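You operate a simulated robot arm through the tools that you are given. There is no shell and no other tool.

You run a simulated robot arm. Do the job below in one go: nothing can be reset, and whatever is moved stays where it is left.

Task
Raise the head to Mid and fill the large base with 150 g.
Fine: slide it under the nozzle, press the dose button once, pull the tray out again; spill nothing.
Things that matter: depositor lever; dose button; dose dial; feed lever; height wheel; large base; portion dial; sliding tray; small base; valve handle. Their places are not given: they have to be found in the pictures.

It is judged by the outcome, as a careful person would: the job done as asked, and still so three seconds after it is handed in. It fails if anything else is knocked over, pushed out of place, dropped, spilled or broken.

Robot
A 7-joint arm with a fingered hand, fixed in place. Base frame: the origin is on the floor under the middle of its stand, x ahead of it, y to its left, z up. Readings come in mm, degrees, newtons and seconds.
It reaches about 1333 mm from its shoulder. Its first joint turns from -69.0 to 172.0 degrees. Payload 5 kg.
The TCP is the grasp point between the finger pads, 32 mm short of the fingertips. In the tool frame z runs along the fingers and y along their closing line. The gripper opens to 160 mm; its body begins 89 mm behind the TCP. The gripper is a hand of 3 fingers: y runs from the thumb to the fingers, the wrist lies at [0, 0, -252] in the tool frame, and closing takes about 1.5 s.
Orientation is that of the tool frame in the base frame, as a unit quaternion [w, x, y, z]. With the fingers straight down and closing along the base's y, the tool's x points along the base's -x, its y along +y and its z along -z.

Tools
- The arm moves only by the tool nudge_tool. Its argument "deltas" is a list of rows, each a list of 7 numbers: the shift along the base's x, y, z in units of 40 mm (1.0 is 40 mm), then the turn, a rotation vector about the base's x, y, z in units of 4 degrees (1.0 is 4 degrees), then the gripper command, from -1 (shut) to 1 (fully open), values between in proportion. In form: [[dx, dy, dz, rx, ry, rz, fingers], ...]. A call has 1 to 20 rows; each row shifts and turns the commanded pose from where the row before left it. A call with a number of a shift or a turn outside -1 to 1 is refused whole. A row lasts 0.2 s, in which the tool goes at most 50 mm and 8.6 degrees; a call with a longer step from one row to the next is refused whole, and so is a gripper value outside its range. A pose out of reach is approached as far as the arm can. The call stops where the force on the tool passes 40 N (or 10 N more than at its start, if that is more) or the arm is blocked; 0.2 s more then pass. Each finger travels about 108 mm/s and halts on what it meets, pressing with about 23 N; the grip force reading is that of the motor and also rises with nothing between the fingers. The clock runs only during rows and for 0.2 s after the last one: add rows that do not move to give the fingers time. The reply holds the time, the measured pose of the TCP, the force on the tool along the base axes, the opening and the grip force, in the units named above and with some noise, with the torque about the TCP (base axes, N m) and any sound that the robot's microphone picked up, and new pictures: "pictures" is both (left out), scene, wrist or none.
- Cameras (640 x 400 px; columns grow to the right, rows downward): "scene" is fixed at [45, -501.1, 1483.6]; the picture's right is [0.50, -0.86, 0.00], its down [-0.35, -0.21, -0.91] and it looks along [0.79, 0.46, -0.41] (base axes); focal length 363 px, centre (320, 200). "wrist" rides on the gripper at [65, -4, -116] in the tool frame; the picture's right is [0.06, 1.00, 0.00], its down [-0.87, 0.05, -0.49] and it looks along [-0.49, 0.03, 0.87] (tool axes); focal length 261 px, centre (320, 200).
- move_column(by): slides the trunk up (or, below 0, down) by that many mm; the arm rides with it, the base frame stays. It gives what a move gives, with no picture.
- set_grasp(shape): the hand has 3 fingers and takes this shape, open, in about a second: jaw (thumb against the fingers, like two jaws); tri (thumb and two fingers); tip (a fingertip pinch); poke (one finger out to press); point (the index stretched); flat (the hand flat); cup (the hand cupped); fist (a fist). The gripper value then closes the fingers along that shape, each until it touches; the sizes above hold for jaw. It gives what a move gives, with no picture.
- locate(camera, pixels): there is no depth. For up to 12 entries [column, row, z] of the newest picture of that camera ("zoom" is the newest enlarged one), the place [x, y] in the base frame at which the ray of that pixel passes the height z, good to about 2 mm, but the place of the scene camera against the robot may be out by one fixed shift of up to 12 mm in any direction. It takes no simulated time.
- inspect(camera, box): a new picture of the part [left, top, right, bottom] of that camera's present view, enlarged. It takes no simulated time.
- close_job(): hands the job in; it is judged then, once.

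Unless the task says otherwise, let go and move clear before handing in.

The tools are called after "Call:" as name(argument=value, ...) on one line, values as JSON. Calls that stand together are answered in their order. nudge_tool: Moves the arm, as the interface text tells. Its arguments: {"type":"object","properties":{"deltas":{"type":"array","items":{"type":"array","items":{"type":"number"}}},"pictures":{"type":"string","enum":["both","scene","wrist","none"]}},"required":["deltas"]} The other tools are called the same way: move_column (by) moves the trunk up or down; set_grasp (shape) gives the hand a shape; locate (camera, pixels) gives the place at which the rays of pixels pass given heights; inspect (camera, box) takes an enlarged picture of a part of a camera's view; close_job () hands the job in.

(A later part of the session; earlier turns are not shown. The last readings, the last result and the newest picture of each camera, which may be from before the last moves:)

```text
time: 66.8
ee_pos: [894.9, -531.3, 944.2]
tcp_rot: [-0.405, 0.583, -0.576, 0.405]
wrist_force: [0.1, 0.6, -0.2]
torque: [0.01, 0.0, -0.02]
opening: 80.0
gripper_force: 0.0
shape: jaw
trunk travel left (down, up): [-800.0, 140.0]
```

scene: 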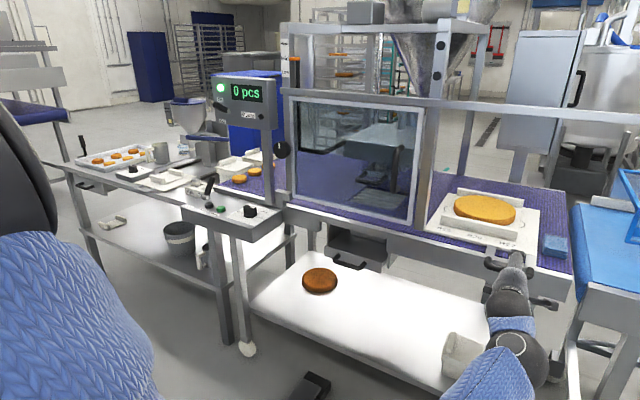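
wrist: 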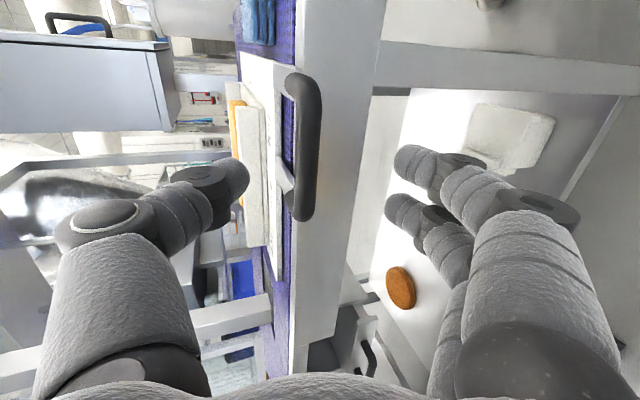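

Refining: locating both ends of the bar in the current wrist view at several heights.

Call:
inspect(camera="wrist", box=[230, 50, 390, 240])

Call:
locate(camera="wrist", pixels=[[308, 75, 900], [308, 75, 915], [308, 75, 930], [308, 221, 900], [308, 221, 915], [308, 221, 930]])

```text
2.11 times, centred on (310, 145) of wrist
```

zoom: 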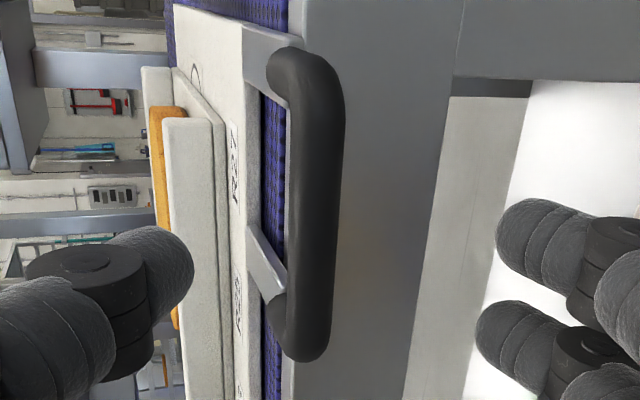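

```text
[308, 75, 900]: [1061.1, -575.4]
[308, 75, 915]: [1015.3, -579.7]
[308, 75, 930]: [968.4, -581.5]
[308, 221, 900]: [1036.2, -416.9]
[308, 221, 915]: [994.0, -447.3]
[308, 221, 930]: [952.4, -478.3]
```

The bar lies ~9 mm above the tool axis, at an uncertain depth of 85–115 mm. I'll shift up 9 mm and advance 45 mm along the tool axis, then look again.

Call:
nudge_tool(deltas=[[0.08, 0, 0.21, 0, 0, 0, 0], [0.35, 0, -0.13, 0, 0, 0, 0], [0.35, 0, -0.13, 0, 0, 0, 0], [0.35, 0, -0.13, 0, 0, 0, 0]])

Call:
inspect(camera="wrist", box=[200, 60, 420, 260])

```text
time: 67.8
ee_pos: [938.8, -532.3, 937.7]
tcp_rot: [-0.405, 0.583, -0.577, 0.405]
wrist_force: [-0.5, -0.6, 0.0]
torque: [0.03, -0.04, -0.03]
opening: 80.2
gripper_force: 0.0
shape: jaw
trunk travel left (down, up): [-800.0, 140.0]
```

scene: 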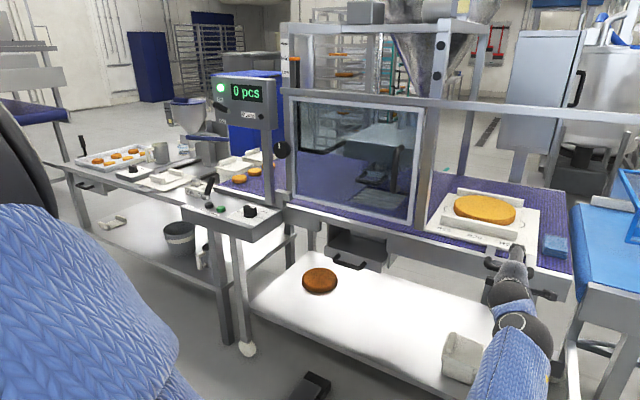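
wrist: 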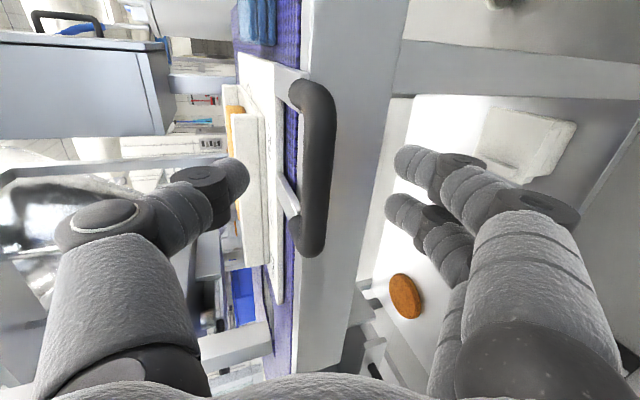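

```text
2.00 times, centred on (310, 160) of wrist
```

zoom: 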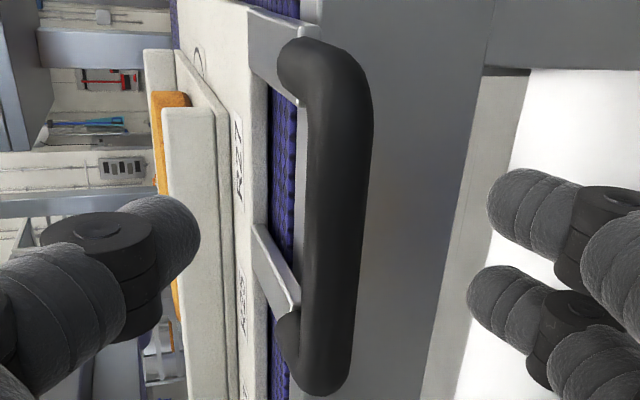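

Solving the two views gives the bar 21 mm ahead of the TCP and on the tool axis (≈(958,−530,930)). I'll advance 8 mm and close on it.

Call:
nudge_tool(deltas=[[0.19, 0.04, -0.07, 0, 0, 0, 0], [0, 0, 0, 0, 0, 0, -0.3], [0, 0, 0, 0, 0, 0, -0.6], [0, 0, 0, 0, 0, 0, -0.8], [0, 0, 0, 0, 0, 0, -1], [0, 0, 0, 0, 0, 0, -1], [0, 0, 0, 0, 0, 0, -1]])

Call:
inspect(camera="wrist", box=[200, 60, 420, 260])

```text
time: 69.4
ee_pos: [947.1, -529.3, 935.6]
tcp_rot: [-0.404, 0.583, -0.577, 0.405]
wrist_force: [3.5, 0.5, -0.9]
torque: [0.01, 0.01, 0.0]
opening: 12.5
gripper_force: 22.8
shape: jaw
trunk travel left (down, up): [-800.0, 140.0]
```

scene: 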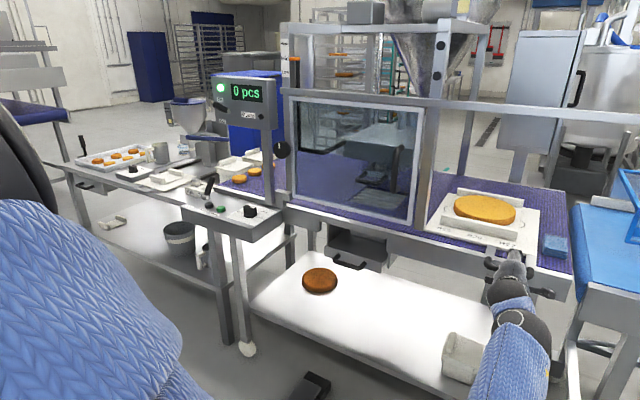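
wrist: 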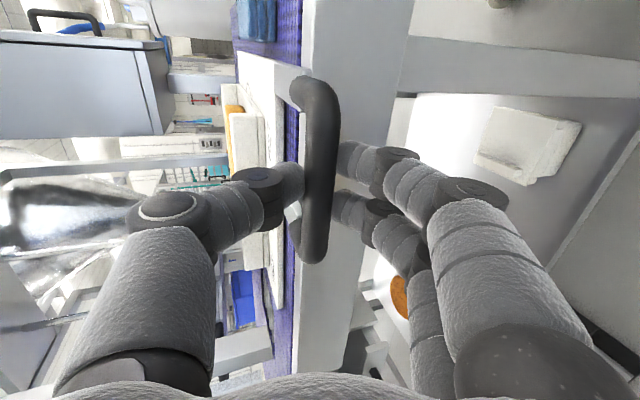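

```text
2.00 times, centred on (310, 160) of wrist
```

zoom: 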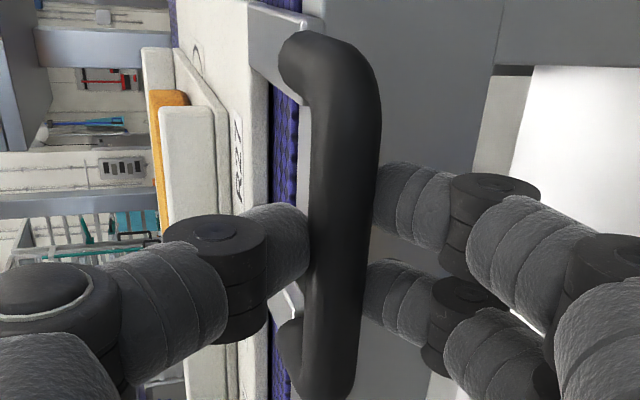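

The bar is firmly gripped. I'll slide gently +y by 40 mm and verify the tray follows straight.

Call:
nudge_tool(deltas=[[0, 0.15, 0, 0, 0, 0, -1], [0, 0.25, 0, 0, 0, 0, -1], [0, 0.25, 0, 0, 0, 0, -1], [0, 0.25, 0, 0, 0, 0, -1], [0, 0.1, 0, 0, 0, 0, -1]])

```text
time: 70.6
ee_pos: [948.2, -489.5, 937.2]
tcp_rot: [-0.404, 0.583, -0.577, 0.405]
wrist_force: [0.1, 2.2, -3.6]
torque: [-0.02, 0.06, 0.05]
opening: 12.6
gripper_force: 22.7
shape: jaw
trunk travel left (down, up): [-800.0, 140.0]
```

scene: 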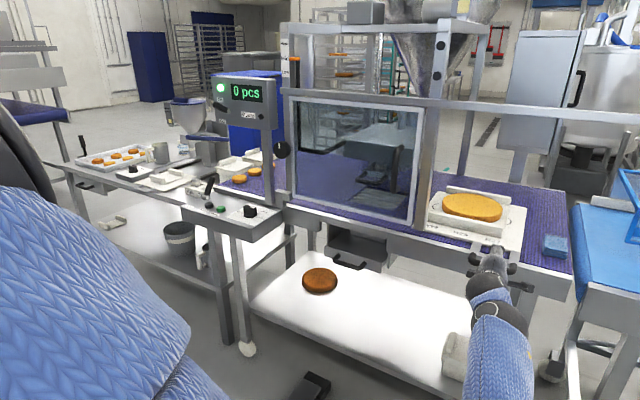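
wrist: 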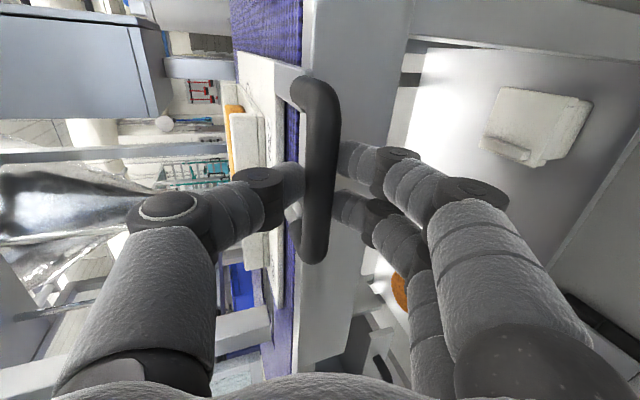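

The tray and cake follow straight. Continue sliding ~165 mm with a smooth profile.

Call:
nudge_tool(deltas=[[0, 0.15, 0, 0, 0, 0, -1], [0, 0.25, 0, 0, 0, 0, -1], [0, 0.3, 0, 0, 0, 0, -1], [0, 0.3, 0, 0, 0, 0, -1], [0, 0.3, 0, 0, 0, 0, -1], [0, 0.3, 0, 0, 0, 0, -1], [0, 0.3, 0, 0, 0, 0, -1], [0, 0.3, 0, 0, 0, 0, -1], [0, 0.3, 0, 0, 0, 0, -1], [0, 0.3, 0, 0, 0, 0, -1], [0, 0.3, 0, 0, 0, 0, -1], [0, 0.3, 0, 0, 0, 0, -1], [0, 0.3, 0, 0, 0, 0, -1], [0, 0.25, 0, 0, 0, 0, -1], [0, 0.15, 0, 0, 0, 0, -1]])

```text
time: 73.8
ee_pos: [947.7, -325.8, 936.3]
tcp_rot: [-0.404, 0.583, -0.577, 0.405]
wrist_force: [2.2, 0.9, -6.1]
torque: [0.01, 0.14, 0.04]
opening: 12.3
gripper_force: 23.1
shape: jaw
trunk travel left (down, up): [-800.0, 140.0]
```

scene: 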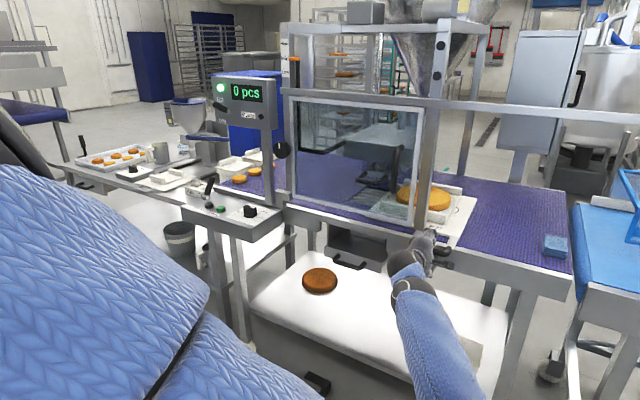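
wrist: 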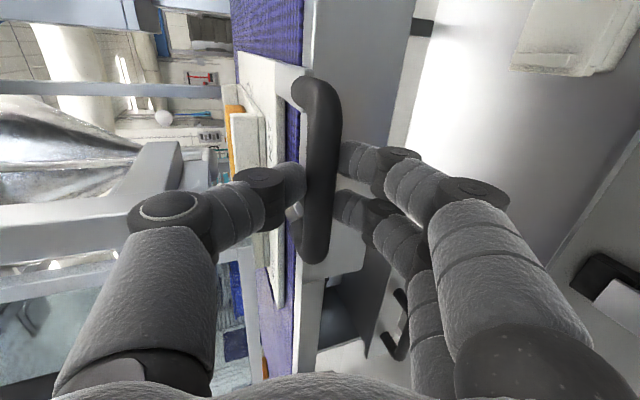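

Still tracking well under the post. Continue ~130 mm, then check alignment under the nozzle.

Call:
nudge_tool(deltas=[[0, 0.15, 0, 0, 0, 0, -1], [0, 0.25, 0, 0, 0, 0, -1], [0, 0.3, 0, 0, 0, 0, -1], [0, 0.3, 0, 0, 0, 0, -1], [0, 0.3, 0, 0, 0, 0, -1], [0, 0.3, 0, 0, 0, 0, -1], [0, 0.3, 0, 0, 0, 0, -1], [0, 0.3, 0, 0, 0, 0, -1], [0, 0.3, 0, 0, 0, 0, -1], [0, 0.3, 0, 0, 0, 0, -1], [0, 0.25, 0, 0, 0, 0, -1], [0, 0.2, 0, 0, 0, 0, -1]])

Call:
inspect(camera="scene", box=[300, 90, 500, 270])

```text
time: 76.4
ee_pos: [947.3, -193.8, 935.5]
tcp_rot: [-0.405, 0.584, -0.576, 0.404]
wrist_force: [0.1, 1.3, -7.3]
torque: [0.0, 0.14, 0.02]
opening: 12.4
gripper_force: 22.9
shape: jaw
trunk travel left (down, up): [-800.0, 140.0]
```

scene: 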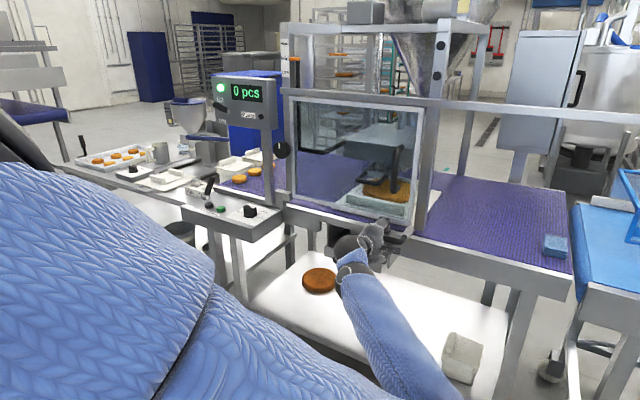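
wrist: 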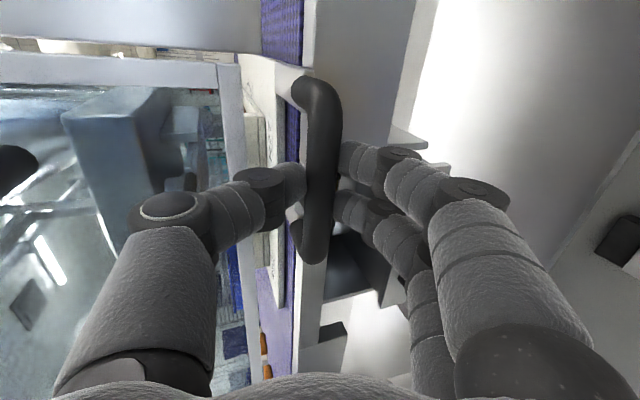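

```text
2.22 times, centred on (400, 180) of scene
```

zoom: 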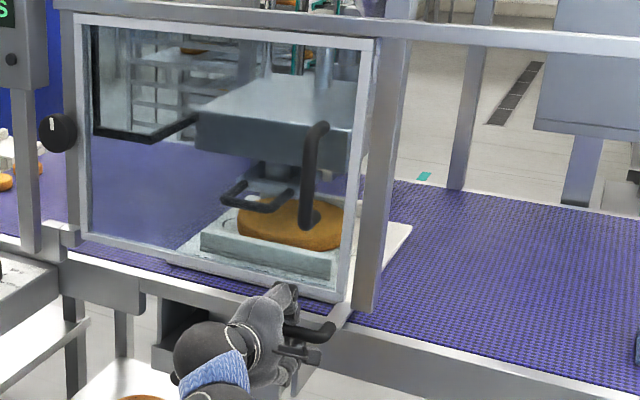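

Cake centre (zoom 290) is still right of the nozzle (zoom 272), about 37–39 mm short. Move +30 mm slowly and check again.

Call:
nudge_tool(deltas=[[0, 0.15, 0, 0, 0, 0, -1], [0, 0.2, 0, 0, 0, 0, -1], [0, 0.2, 0, 0, 0, 0, -1], [0, 0.15, 0, 0, 0, 0, -1], [0, 0.05, 0, 0, 0, 0, -1]])

Call:
inspect(camera="scene", box=[330, 120, 430, 220])

Call:
inspect(camera="wrist", box=[40, 40, 320, 240])

```text
time: 77.6
ee_pos: [947.3, -164.0, 937.0]
tcp_rot: [-0.405, 0.583, -0.576, 0.404]
wrist_force: [2.1, 2.1, -5.6]
torque: [0.02, 0.12, 0.06]
opening: 12.2
gripper_force: 23.2
shape: jaw
trunk travel left (down, up): [-800.0, 140.0]
```

scene: 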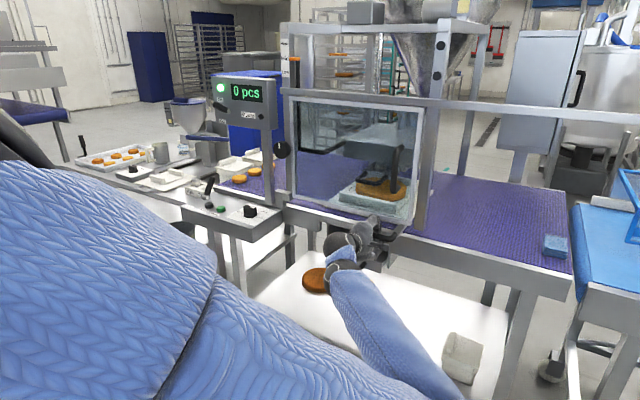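
wrist: 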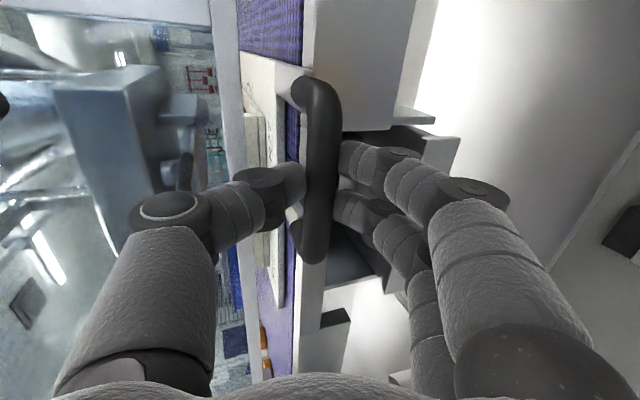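

```text
4.00 times, centred on (380, 170) of scene
```

zoom: 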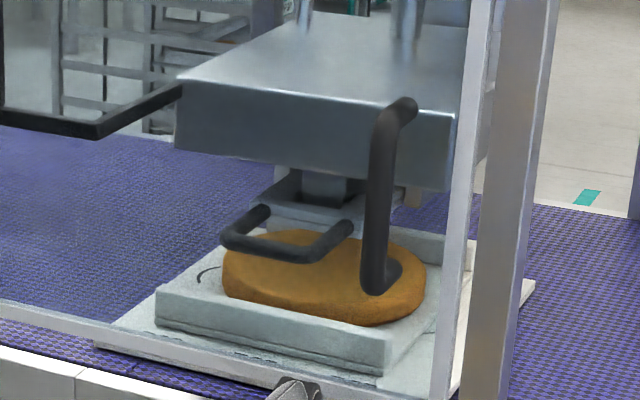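

```text
2.00 times, centred on (180, 140) of wrist
```

zoom: 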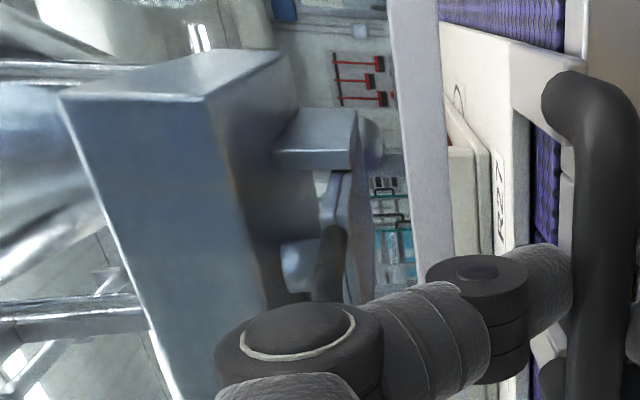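

Now cake centre and nozzle block both sit near zoom column 325. Checking positions numerically.

Call:
locate(camera="scene", pixels=[[381.25, 185.5, 960], [381.25, 185.5, 975], [381.25, 185.5, 990], [381.25, 171.5, 1000], [381.25, 171.5, 1010], [381.25, 171.5, 1020], [381.25, 171.5, 1030], [386, 211, 905], [352, 199, 905]])

Call:
inspect(camera="scene", box=[350, 150, 410, 210])

```text
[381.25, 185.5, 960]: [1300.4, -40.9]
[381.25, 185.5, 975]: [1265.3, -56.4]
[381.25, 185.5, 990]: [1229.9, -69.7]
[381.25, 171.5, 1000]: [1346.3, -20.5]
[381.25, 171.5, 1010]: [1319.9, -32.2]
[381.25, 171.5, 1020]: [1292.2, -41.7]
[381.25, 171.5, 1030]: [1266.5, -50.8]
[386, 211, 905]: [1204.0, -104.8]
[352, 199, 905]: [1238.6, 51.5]
```

```text
6.67 times, centred on (380, 180) of scene
```

zoom: 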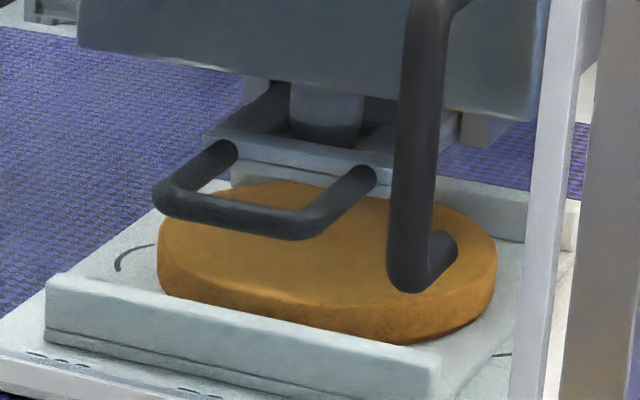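

Nozzle and cake nearly align; a final +6 mm centres it. Then I'll release the handle and back off along the tool axis.

Call:
nudge_tool(deltas=[[0, 0.1, 0, 0, 0, 0, -1], [0, 0.05, 0, 0, 0, 0, -1], [0, 0, 0, 0, 0, 0, -1], [0, 0, 0, 0, 0, 0, -0.7], [0, 0, 0, 0, 0, 0, -0.4], [0, 0, 0, 0, 0, 0, -0.1], [0, 0, 0, 0, 0, 0, 0.1]])

Call:
inspect(camera="scene", box=[350, 150, 410, 210])

```text
time: 79.2
ee_pos: [946.9, -159.6, 937.2]
tcp_rot: [-0.405, 0.583, -0.576, 0.405]
wrist_force: [0.2, -1.8, 0.3]
torque: [-0.01, 0.03, 0.0]
opening: 87.3
gripper_force: 0.0
shape: jaw
trunk travel left (down, up): [-800.0, 140.0]
```

scene: 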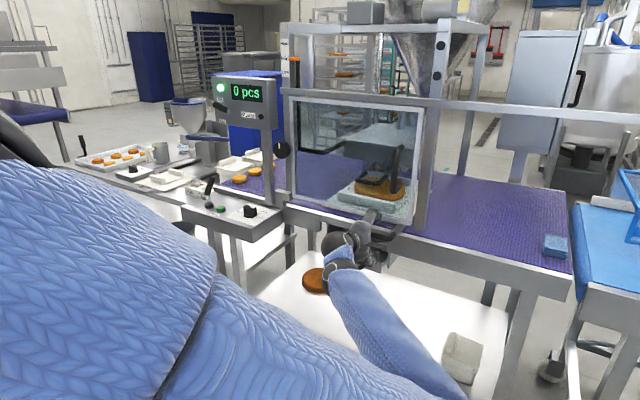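
wrist: 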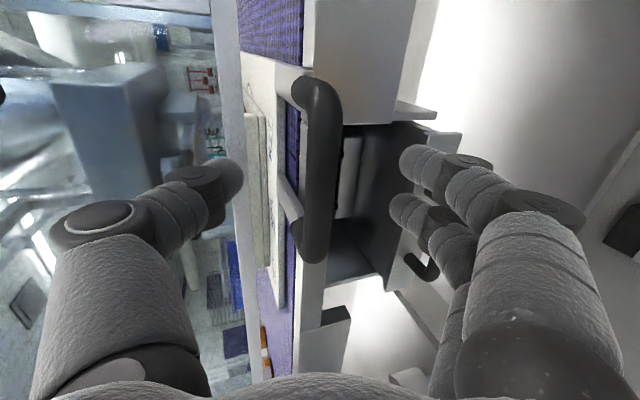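

```text
6.67 times, centred on (380, 180) of scene
```

zoom: 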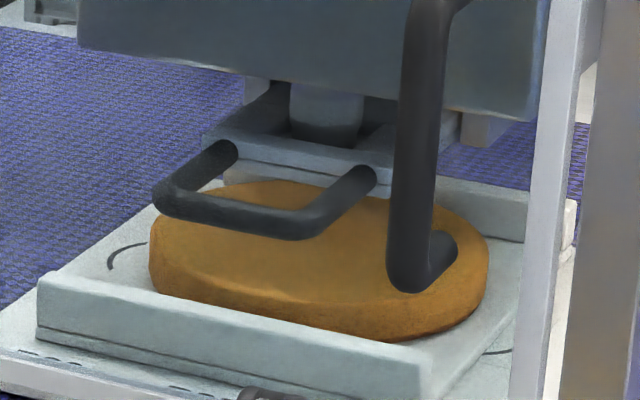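

The cake is centred under the nozzle and the handle released. Back off along the tool axis, then rise and start re-orienting toward the dose button.

Call:
nudge_tool(deltas=[[-0.4, 0, 0.15, 0, 0, 0, 0.1], [-0.7, 0, 0.26, 0, 0, 0, 0.1], [-0.8, 0, 0.3, 0, 0, 0, 0.1], [-0.8, 0, 0.3, 0, 0, 0, 0.1], [-0.4, 0, 0.6, 0, 0, 0, 0.1], [0, 0.3, 0.8, 0, 0.5, 0, 0.1], [0, 0.5, 0.8, 0, 1, 0, 0.1], [0, 0.5, 0.8, 0, 1, 0, 0.1], [0, 0.5, 0.6, 0, 1, 0, 0.1]])

```text
time: 81.2
ee_pos: [823.1, -87.6, 1118.7]
tcp_rot: [-0.329, 0.627, -0.624, 0.331]
wrist_force: [0.0, 0.2, 0.1]
torque: [-0.08, 0.02, -0.08]
opening: 87.8
gripper_force: 0.0
shape: jaw
trunk travel left (down, up): [-800.0, 140.0]
```

scene: 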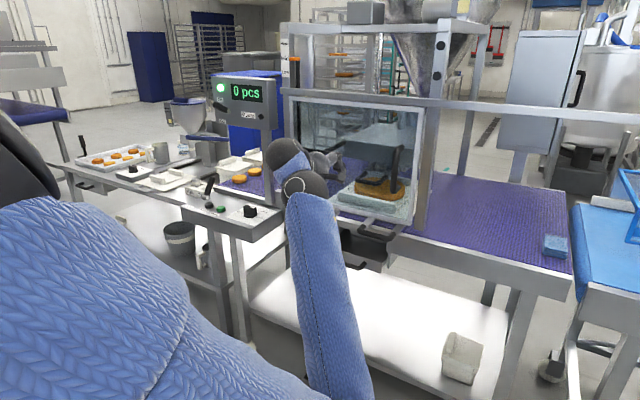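
wrist: 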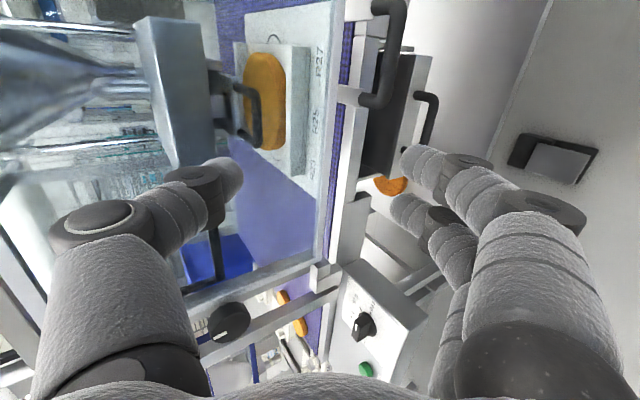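

This view shows the head, nozzle plate and cake together; zooming to verify alignment.

Call:
inspect(camera="wrist", box=[120, 0, 360, 200])

Call:
inspect(camera="wrist", box=[320, 260, 440, 390])

```text
2.00 times, centred on (240, 100) of wrist
```

zoom: 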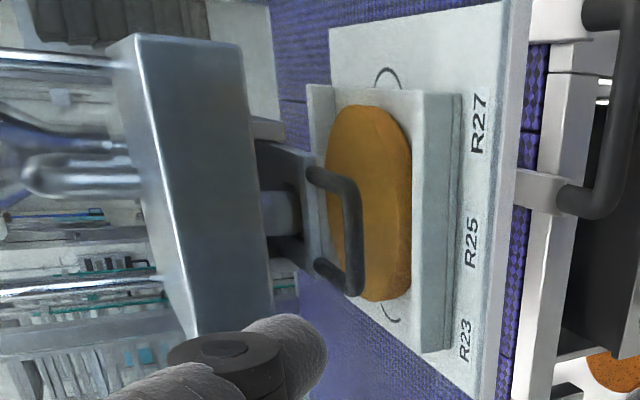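

```text
3.08 times, centred on (380, 325) of wrist
```

zoom: 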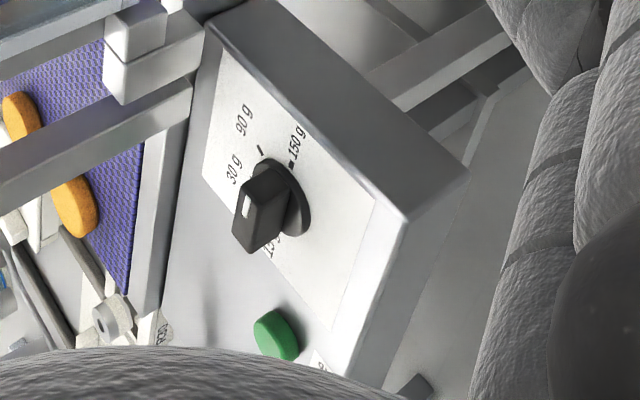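

I want to double-check the dial pointer; zooming in more on the knob.

Call:
inspect(camera="wrist", box=[340, 295, 390, 355])

Call:
inspect(camera="scene", box=[225, 190, 285, 230])

```text
6.67 times, centred on (365, 325) of wrist
```

zoom: 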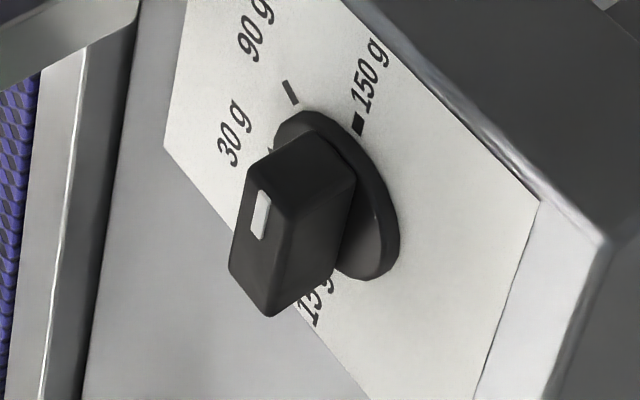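

```text
10.00 times, centred on (255, 210) of scene
```

zoom: 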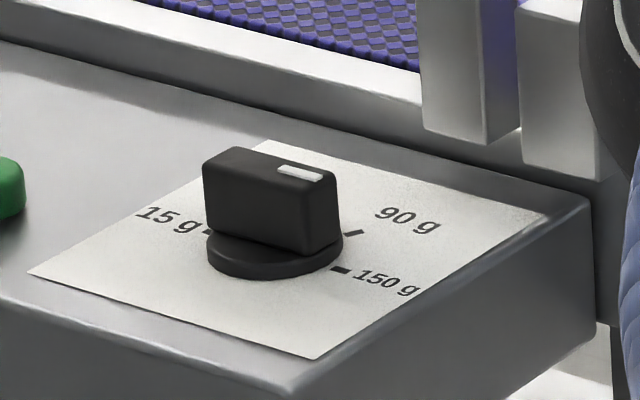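

Dial is at 150 g and the cake sits under the nozzle within a few mm. Now move left toward the dose button while pitching the hand down.

Call:
nudge_tool(deltas=[[-0.2, 0.6, 0, 0, 0.8, 0, 0.1], [-0.2, 0.9, 0, 0, 0.8, 0, 0.1], [-0.2, 0.9, 0, 0, 0.8, 0, 0.1], [0, 0.9, 0, 0, 0.8, 0, 0.1], [0, 0.9, 0, 0, 0.8, 0, 0.1], [0, 0.9, 0, 0, 0.8, 0, 0.1], [0, 0.9, 0, 0, 0.8, 0, 0.1], [0, 0.9, 0, 0, 0.8, 0, 0.1], [0, 0.9, 0, 0, 0.8, 0, 0.1], [0, 0.9, 0, 0, 0.8, 0, 0.1]])

```text
time: 83.4
ee_pos: [800.8, 255.6, 1110.9]
tcp_rot: [-0.147, 0.696, -0.688, 0.145]
wrist_force: [1.1, 0.1, 0.0]
torque: [0.01, -0.01, 0.03]
opening: 87.4
gripper_force: 0.1
shape: jaw
out of reach, approached as far as the arm can: row 10
trunk travel left (down, up): [-800.0, 140.0]
```

scene: 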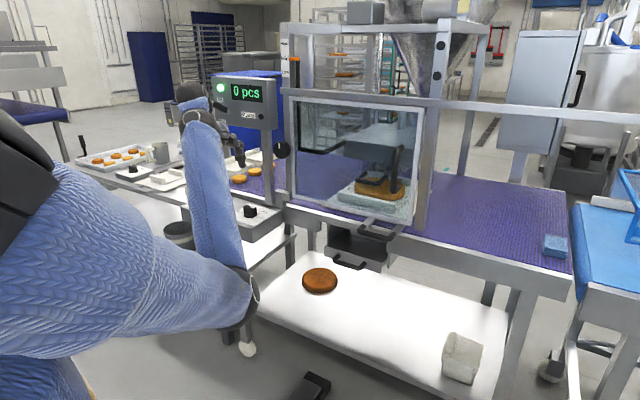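
wrist: 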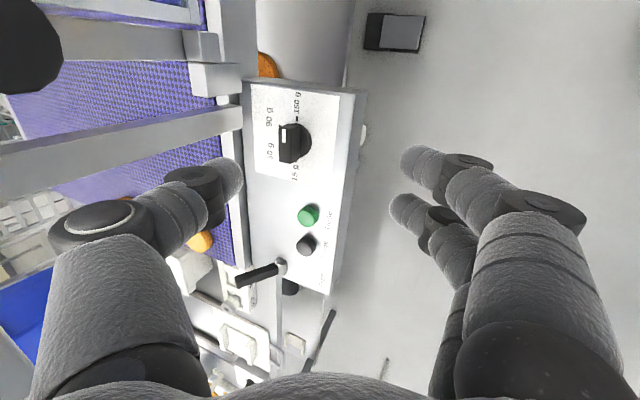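

Good view of the button (308,215). Now switch to the poke shape.

Call:
set_grasp(shape="poke")

Call:
nudge_tool(deltas=[[0.2, 0.5, 0, 0, 0, 0, 0.1], [0.2, 0.5, 0, 0, 0, 0, 0.1], [0, 0.5, 0, 0, 0, 0, 0.1]])

```text
time: 84.3
ee_pos: [802.5, 253.9, 1110.5]
tcp_rot: [-0.148, 0.695, -0.689, 0.145]
wrist_force: [-0.5, -0.9, 0.8]
torque: [0.01, -0.01, 0.01]
opening: 0.0
gripper_force: 0.1
shape: poke
trunk travel left (down, up): [-800.0, 140.0]
```

```text
time: 85.3
ee_pos: [836.1, 276.7, 1090.1]
tcp_rot: [0.131, -0.687, 0.697, -0.161]
wrist_force: [-0.1, -0.5, 0.4]
torque: [-0.01, -0.02, 0.02]
opening: 83.7
gripper_force: 0.1
shape: jaw
trunk travel left (down, up): [-800.0, 140.0]
stopped in row 3: the arm was blocked; the commanded pose is now the measured one
```

scene: 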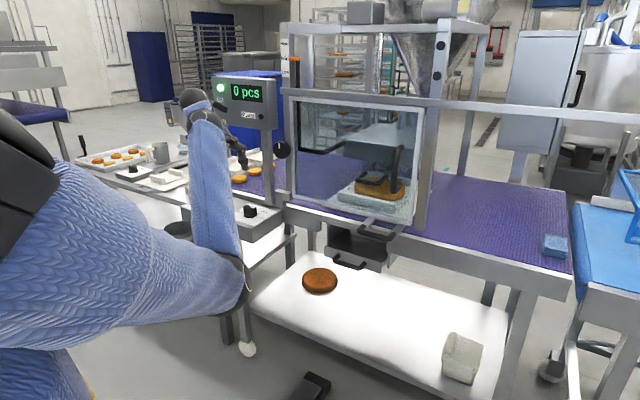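
wrist: 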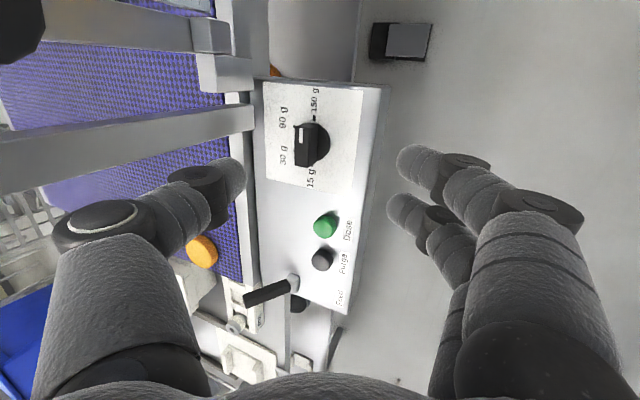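

The arm reported a block; with the elbow low, the wrist is bent too far when the hand points down. Nothing looks disturbed. I'll back off slightly and pitch the hand forward ~40°, which relieves the wrist, and press with a forward-down finger instead.

Call:
nudge_tool(deltas=[[-0.5, -0.3, 0.1, 0, -0.5, 0, 0.1], [-0.5, -0.3, 0.2, 0, -1, 0, 0.1], [-0.3, 0, 0.2, 0, -1, 0, 0.1], [0, 0, 0.1, 0, -1, 0, 0.1], [0, 0, 0, 0, -1, 0, 0.1], [0, 0, 0, 0, -1, 0, 0.1], [0, 0, 0, 0, -1, 0, 0.1], [0, 0, 0, 0, -1, 0, 0.1], [0, 0, 0, 0, -1, 0, 0.1], [0, 0, 0, 0, -1, 0, 0.1]])

```text
time: 87.5
ee_pos: [782.1, 255.2, 1113.9]
tcp_rot: [0.35, -0.597, 0.615, -0.376]
wrist_force: [0.6, 0.0, -0.1]
torque: [-0.01, 0.0, -0.01]
opening: 83.9
gripper_force: 0.0
shape: jaw
trunk travel left (down, up): [-800.0, 140.0]
```

scene: 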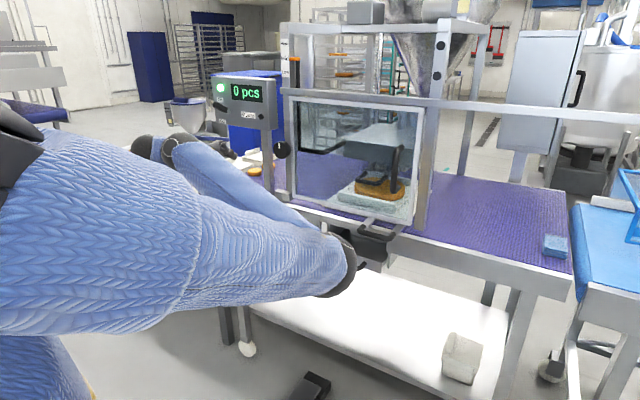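
wrist: 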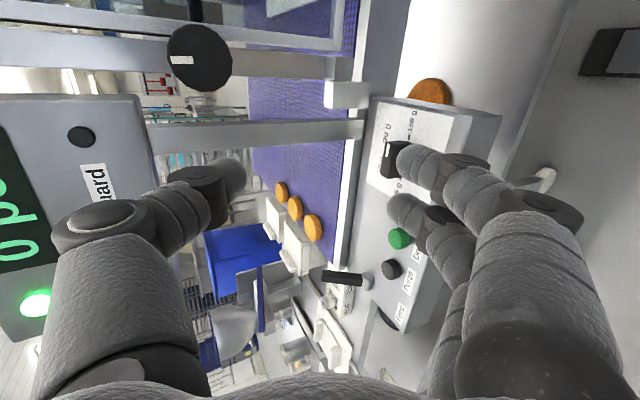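

Pitching forward swung the elbow back up to the right. Now move +y toward the button, staying at a safe height.

Call:
nudge_tool(deltas=[[0, 0.6, 0, 0, 0, 0, 0.1], [0, 0.8, 0, 0, 0, 0, 0.1], [0, 0.8, 0, 0, 0, 0, 0.1], [0, 0.8, 0, 0, 0, 0, 0.1], [0, 0.7, 0, 0, 0, 0, 0.1]])

```text
time: 88.7
ee_pos: [781.2, 403.7, 1112.5]
tcp_rot: [0.35, -0.598, 0.615, -0.376]
wrist_force: [-0.1, -0.2, 0.7]
torque: [-0.02, -0.01, -0.01]
opening: 83.7
gripper_force: 0.0
shape: jaw
trunk travel left (down, up): [-800.0, 140.0]
```

scene: 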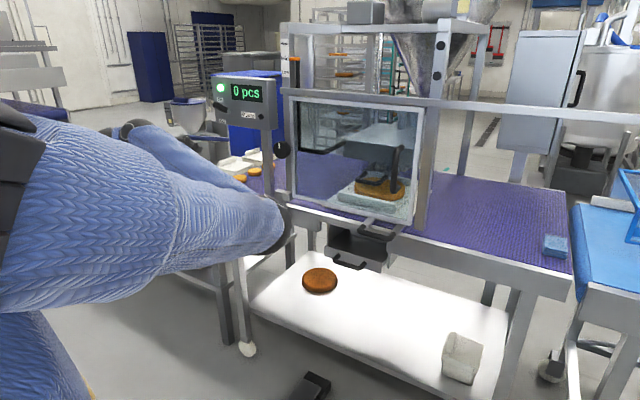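
wrist: 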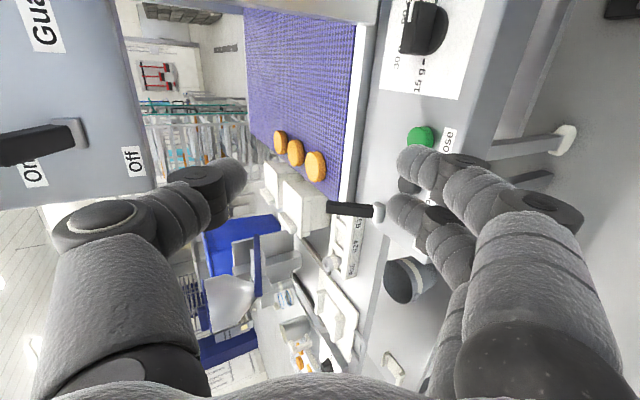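

No limits here. I'll set the poke shape again and test with the gripper value at 1 to see how the shape holds.

Call:
set_grasp(shape="poke")

Call:
nudge_tool(deltas=[[0, 0, 0, 0, 0, 0, 1]])

```text
time: 89.6
ee_pos: [781.5, 403.2, 1114.8]
tcp_rot: [0.35, -0.598, 0.615, -0.377]
wrist_force: [-0.4, 0.9, 0.2]
torque: [0.03, -0.01, 0.02]
opening: 0.0
gripper_force: 0.1
shape: poke
trunk travel left (down, up): [-800.0, 140.0]
```

```text
time: 90.0
ee_pos: [781.4, 402.8, 1113.3]
tcp_rot: [0.351, -0.598, 0.615, -0.376]
wrist_force: [0.5, 0.6, -0.5]
torque: [0.0, 0.01, 0.01]
opening: 0.1
gripper_force: 0.1
shape: poke
trunk travel left (down, up): [-800.0, 140.0]
```

scene: 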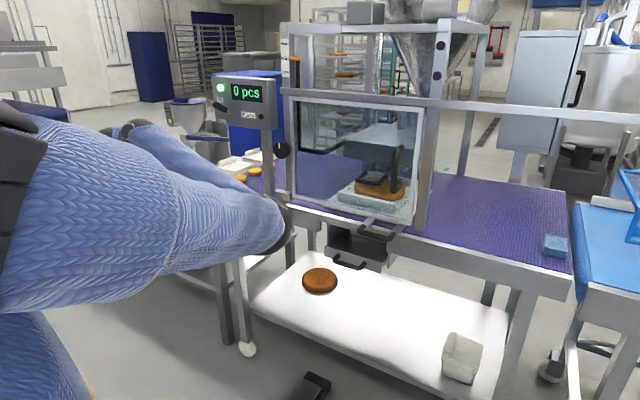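
wrist: 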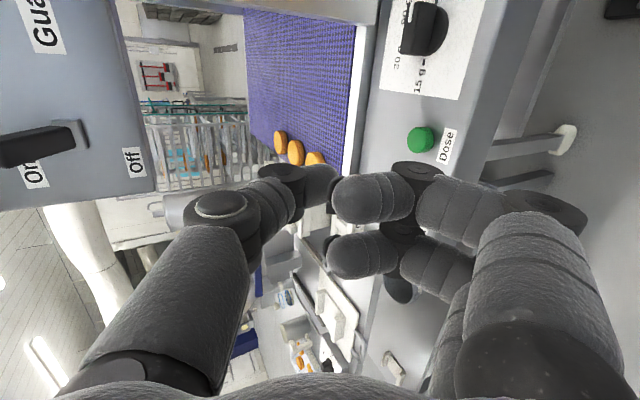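

Call:
inspect(camera="wrist", box=[180, 120, 480, 310])

Call:
nudge_tool(deltas=[[0, 0, 0, 0, 0.8, 0, 1], [0, 0, 0, 0, 0.8, 0, 1], [0, 0, 0, 0, 0.8, 0, 1]])

```text
2.11 times, centred on (330, 215) of wrist
```

zoom: 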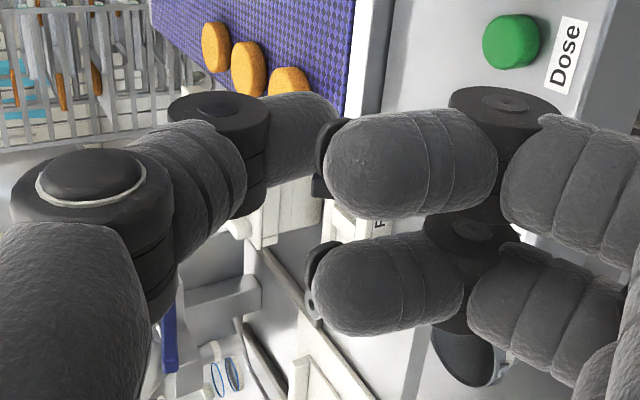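

```text
time: 90.8
ee_pos: [782.2, 403.5, 1113.1]
tcp_rot: [0.297, -0.627, 0.643, -0.324]
wrist_force: [-0.1, 0.8, 0.2]
torque: [-0.03, 0.01, -0.02]
opening: 0.0
gripper_force: 0.0
shape: poke
trunk travel left (down, up): [-800.0, 140.0]
```

scene: 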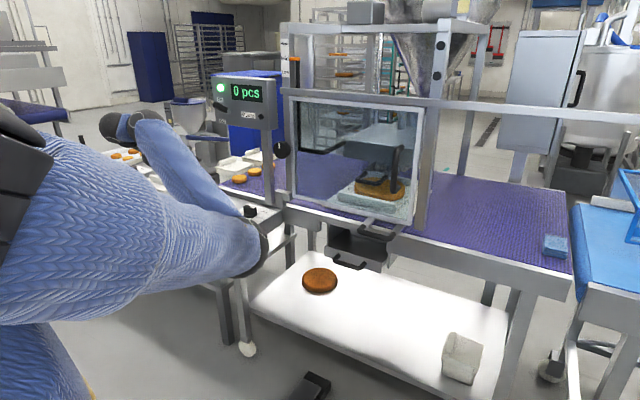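
wrist: 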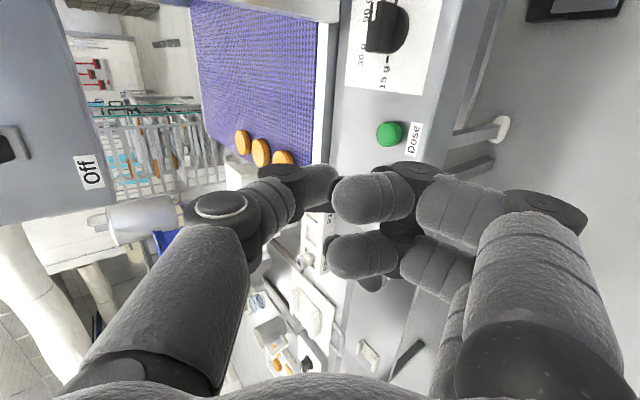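

The poke shape's finger isn't clearly out in this view. I'll look at the "point" shape for comparison.

Call:
set_grasp(shape="point")

Call:
nudge_tool(deltas=[[0, 0, 0, 0, 0, 0, 1]])

Call:
inspect(camera="wrist", box=[180, 80, 480, 310])

```text
time: 91.7
ee_pos: [782.2, 402.6, 1114.8]
tcp_rot: [0.297, -0.627, 0.643, -0.325]
wrist_force: [-0.4, 0.3, -0.9]
torque: [-0.01, 0.0, -0.02]
opening: 0.0
gripper_force: 0.0
shape: point
trunk travel left (down, up): [-800.0, 140.0]
```

```text
time: 92.1
ee_pos: [781.6, 403.3, 1113.1]
tcp_rot: [0.298, -0.627, 0.642, -0.325]
wrist_force: [-0.7, 0.0, -0.2]
torque: [0.01, 0.03, 0.0]
opening: 0.0
gripper_force: 0.0
shape: point
trunk travel left (down, up): [-800.0, 140.0]
```

scene: 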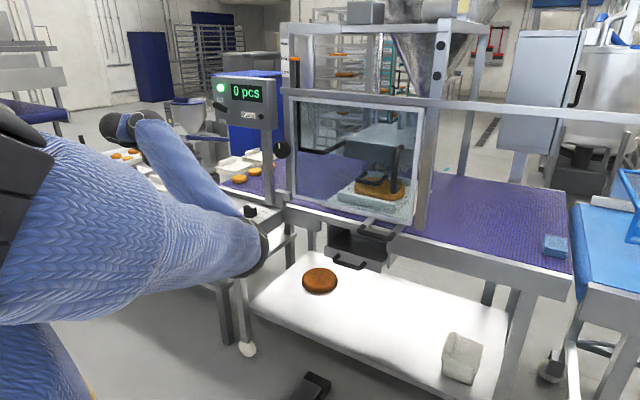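
wrist: 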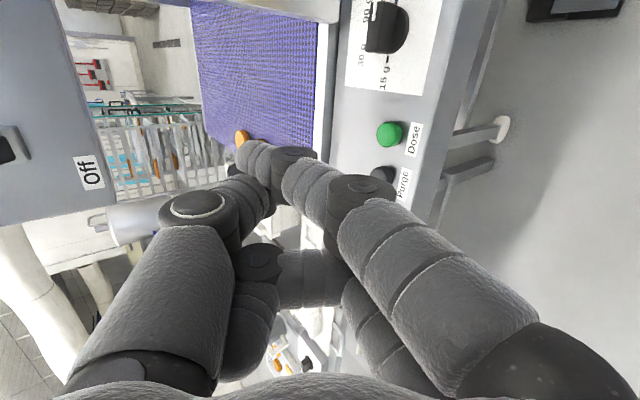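

```text
1.74 times, centred on (330, 195) of wrist
```

zoom: 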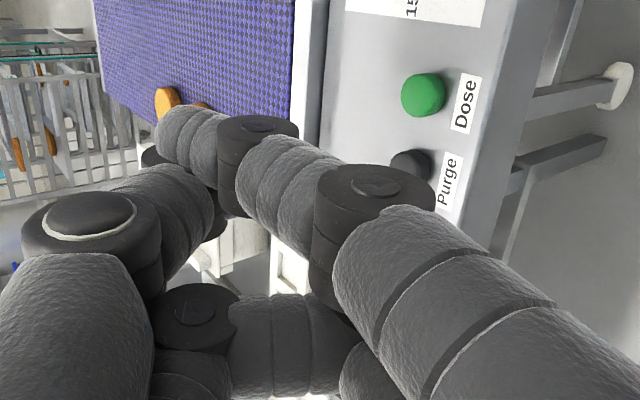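

The "point" finger leans sideways, so I'll use the closed jaw fingertips, whose geometry is known (tips 32 mm ahead). Set jaw, close it and steepen the hand.

Call:
set_grasp(shape="jaw")

Call:
nudge_tool(deltas=[[0, 0, 0, 0, 0.7, 0, -1], [0, 0, 0, 0, 0.7, 0, -1], [0, 0, 0, 0, 0.7, 0, -1], [0, 0, 0, 0, 0.7, 0, -1], [0, 0, 0, 0, 0.7, 0, -1], [0, 0, 0, 0, 0.7, 0, -1], [0, 0, 0, 0, 0, 0, -1], [0, 0, 0, 0, 0, 0, -1]])

```text
time: 93.0
ee_pos: [781.5, 402.2, 1113.9]
tcp_rot: [0.298, -0.627, 0.643, -0.324]
wrist_force: [-1.1, 0.8, 0.1]
torque: [-0.02, -0.01, -0.01]
opening: 159.8
gripper_force: 0.1
shape: jaw
trunk travel left (down, up): [-800.0, 140.0]
```

```text
time: 95.0
ee_pos: [819.6, 343.2, 1085.3]
tcp_rot: [0.177, -0.652, 0.691, -0.257]
wrist_force: [-0.5, 0.1, 0.5]
torque: [-0.04, 0.03, -0.01]
opening: 0.0
gripper_force: 23.1
shape: jaw
trunk travel left (down, up): [-800.0, 140.0]
stopped in row 8: the arm was blocked; the commanded pose is now the measured one
```

scene: 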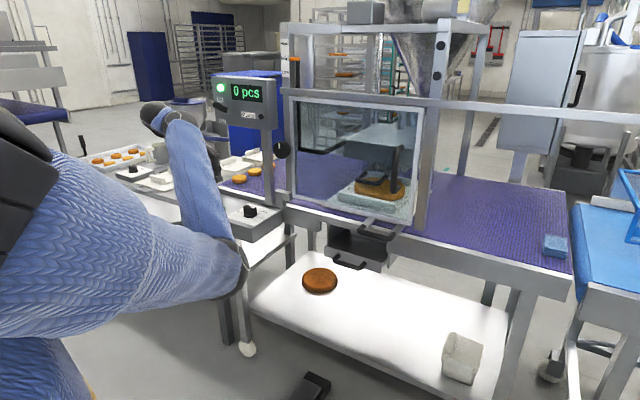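
wrist: 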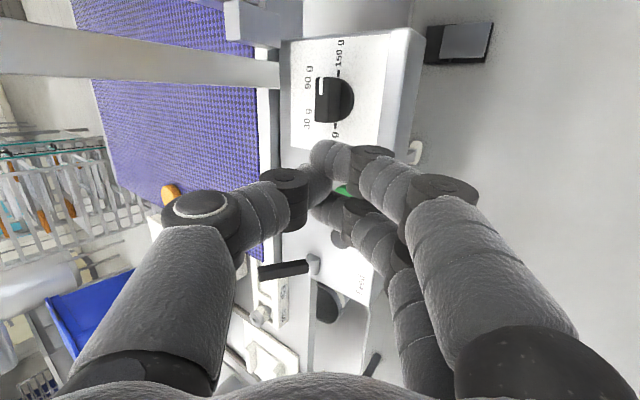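

The arm got blocked again when the hand pointed steeply down. I'll return to the workable pitch (~55°), then raise the trunk to give the wrist more room.

Call:
nudge_tool(deltas=[[-0.3, 0, 0.15, 0, -0.7, 0, -1], [-0.3, 0.1, 0.15, 0, -0.8, 0, -1], [-0.2, 0.3, 0.15, 0, -0.8, 0, -1], [-0.1, 0.3, 0.1, 0, -0.8, 0, -1], [0, 0.3, 0.1, 0, -0.8, 0, -1], [0, 0.3, 0.1, 0, -0.8, 0, -1]])

```text
time: 96.4
ee_pos: [782.5, 397.6, 1113.7]
tcp_rot: [0.288, -0.603, 0.652, -0.358]
wrist_force: [-0.3, 0.0, -0.8]
torque: [0.0, -0.02, -0.03]
opening: 0.0
gripper_force: 23.0
shape: jaw
trunk travel left (down, up): [-800.0, 140.0]
```

scene: 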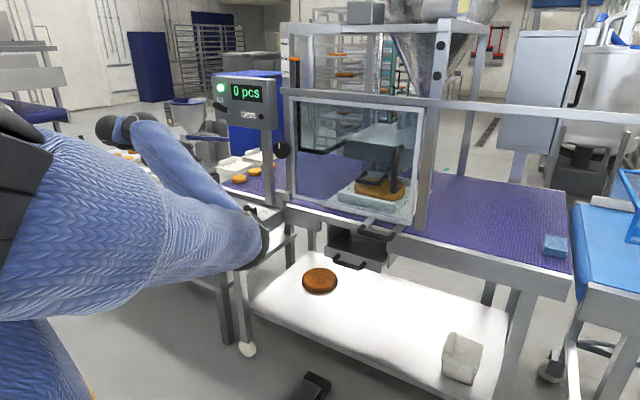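
wrist: 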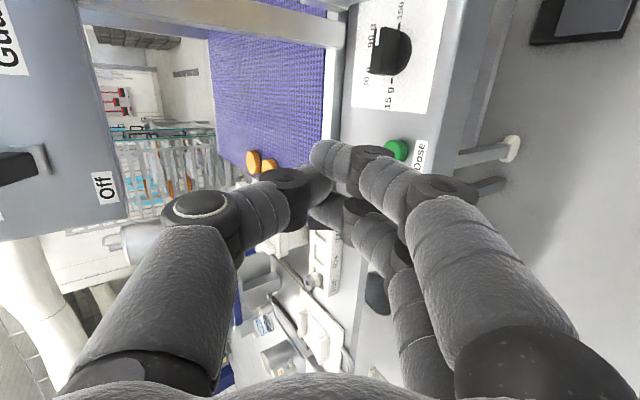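

Recovered to the good posture. Raise the trunk by 140 mm.

Call:
move_column(by=140)

Call:
nudge_tool(deltas=[[0, 0, -0.6, 0, 0, 0, -1], [0, 0, -0.8, 0, 0, 0, -1], [0, 0, -0.8, 0, 0, 0, -1], [0, 0, -0.8, 0, 0, 0, -1], [0, 0, -0.8, 0, 0, 0, -1]])

```text
time: 98.1
ee_pos: [782.3, 396.8, 1254.7]
tcp_rot: [0.288, -0.603, 0.652, -0.358]
wrist_force: [0.3, -0.6, 0.5]
torque: [0.01, -0.05, 0.04]
opening: 0.0
gripper_force: 22.8
shape: jaw
trunk travel left (down, up): [-940.0, 0.0]
```

```text
time: 99.3
ee_pos: [782.2, 397.7, 1100.8]
tcp_rot: [0.288, -0.603, 0.653, -0.358]
wrist_force: [0.3, 1.0, -0.5]
torque: [-0.03, -0.05, -0.04]
opening: 0.0
gripper_force: 23.2
shape: jaw
trunk travel left (down, up): [-940.0, 0.0]
```

scene: 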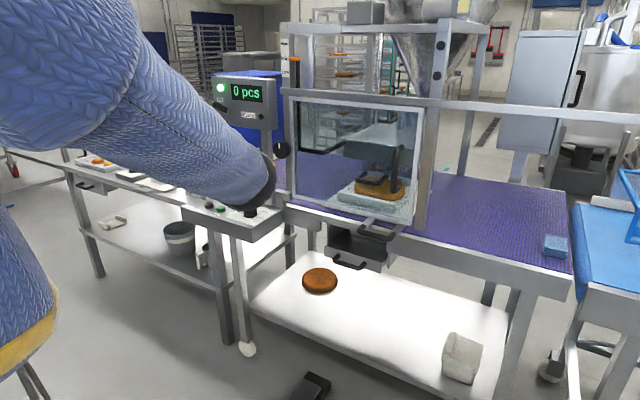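
wrist: 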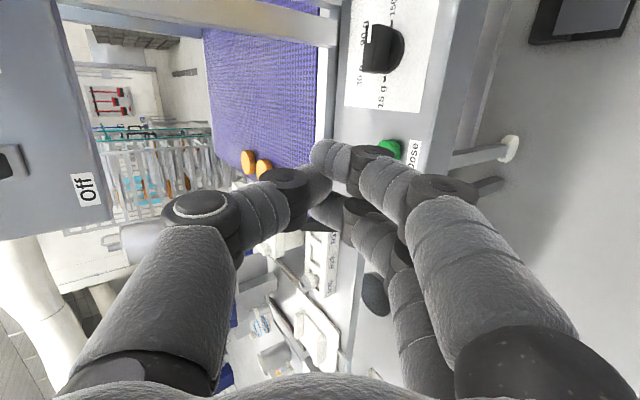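

With the trunk up there's more room. Correct the yaw (+7°) and steepen the hand by ~17°.

Call:
nudge_tool(deltas=[[0, 0, 0, 0, 0.3, 0.45, -1], [0, 0, 0, 0, 0.6, 0.45, -1], [0, 0, 0, 0, 0.8, 0.45, -1], [0, 0, 0, 0, 0.8, 0.4, -1], [0, 0, 0, 0, 0.9, 0, -1], [0, 0, 0, 0, 0.9, 0, -1]])

```text
time: 100.7
ee_pos: [782.1, 398.4, 1103.1]
tcp_rot: [-0.211, 0.687, -0.652, 0.242]
wrist_force: [0.4, 0.5, -0.6]
torque: [-0.01, 0.01, 0.01]
opening: 0.2
gripper_force: 22.8
shape: jaw
trunk travel left (down, up): [-940.0, 0.0]
```

scene: 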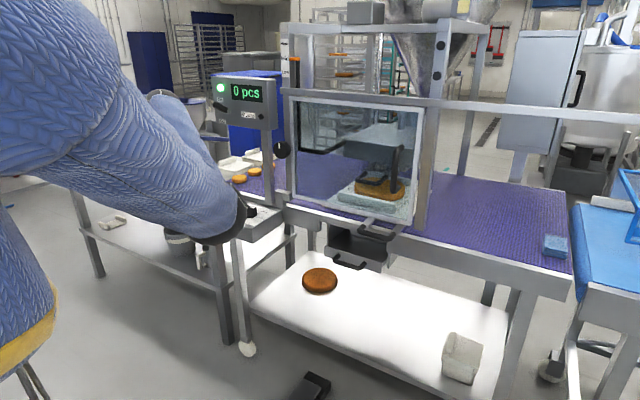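
wrist: 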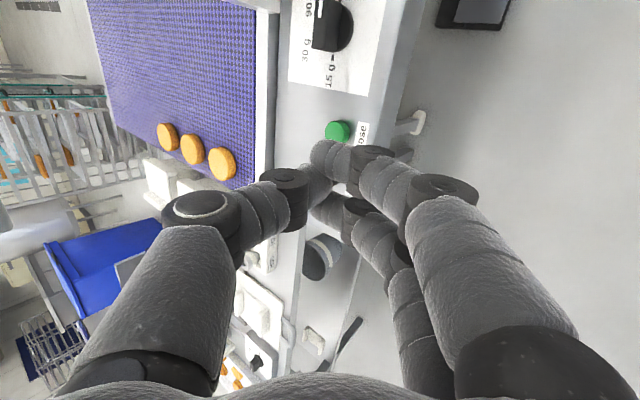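

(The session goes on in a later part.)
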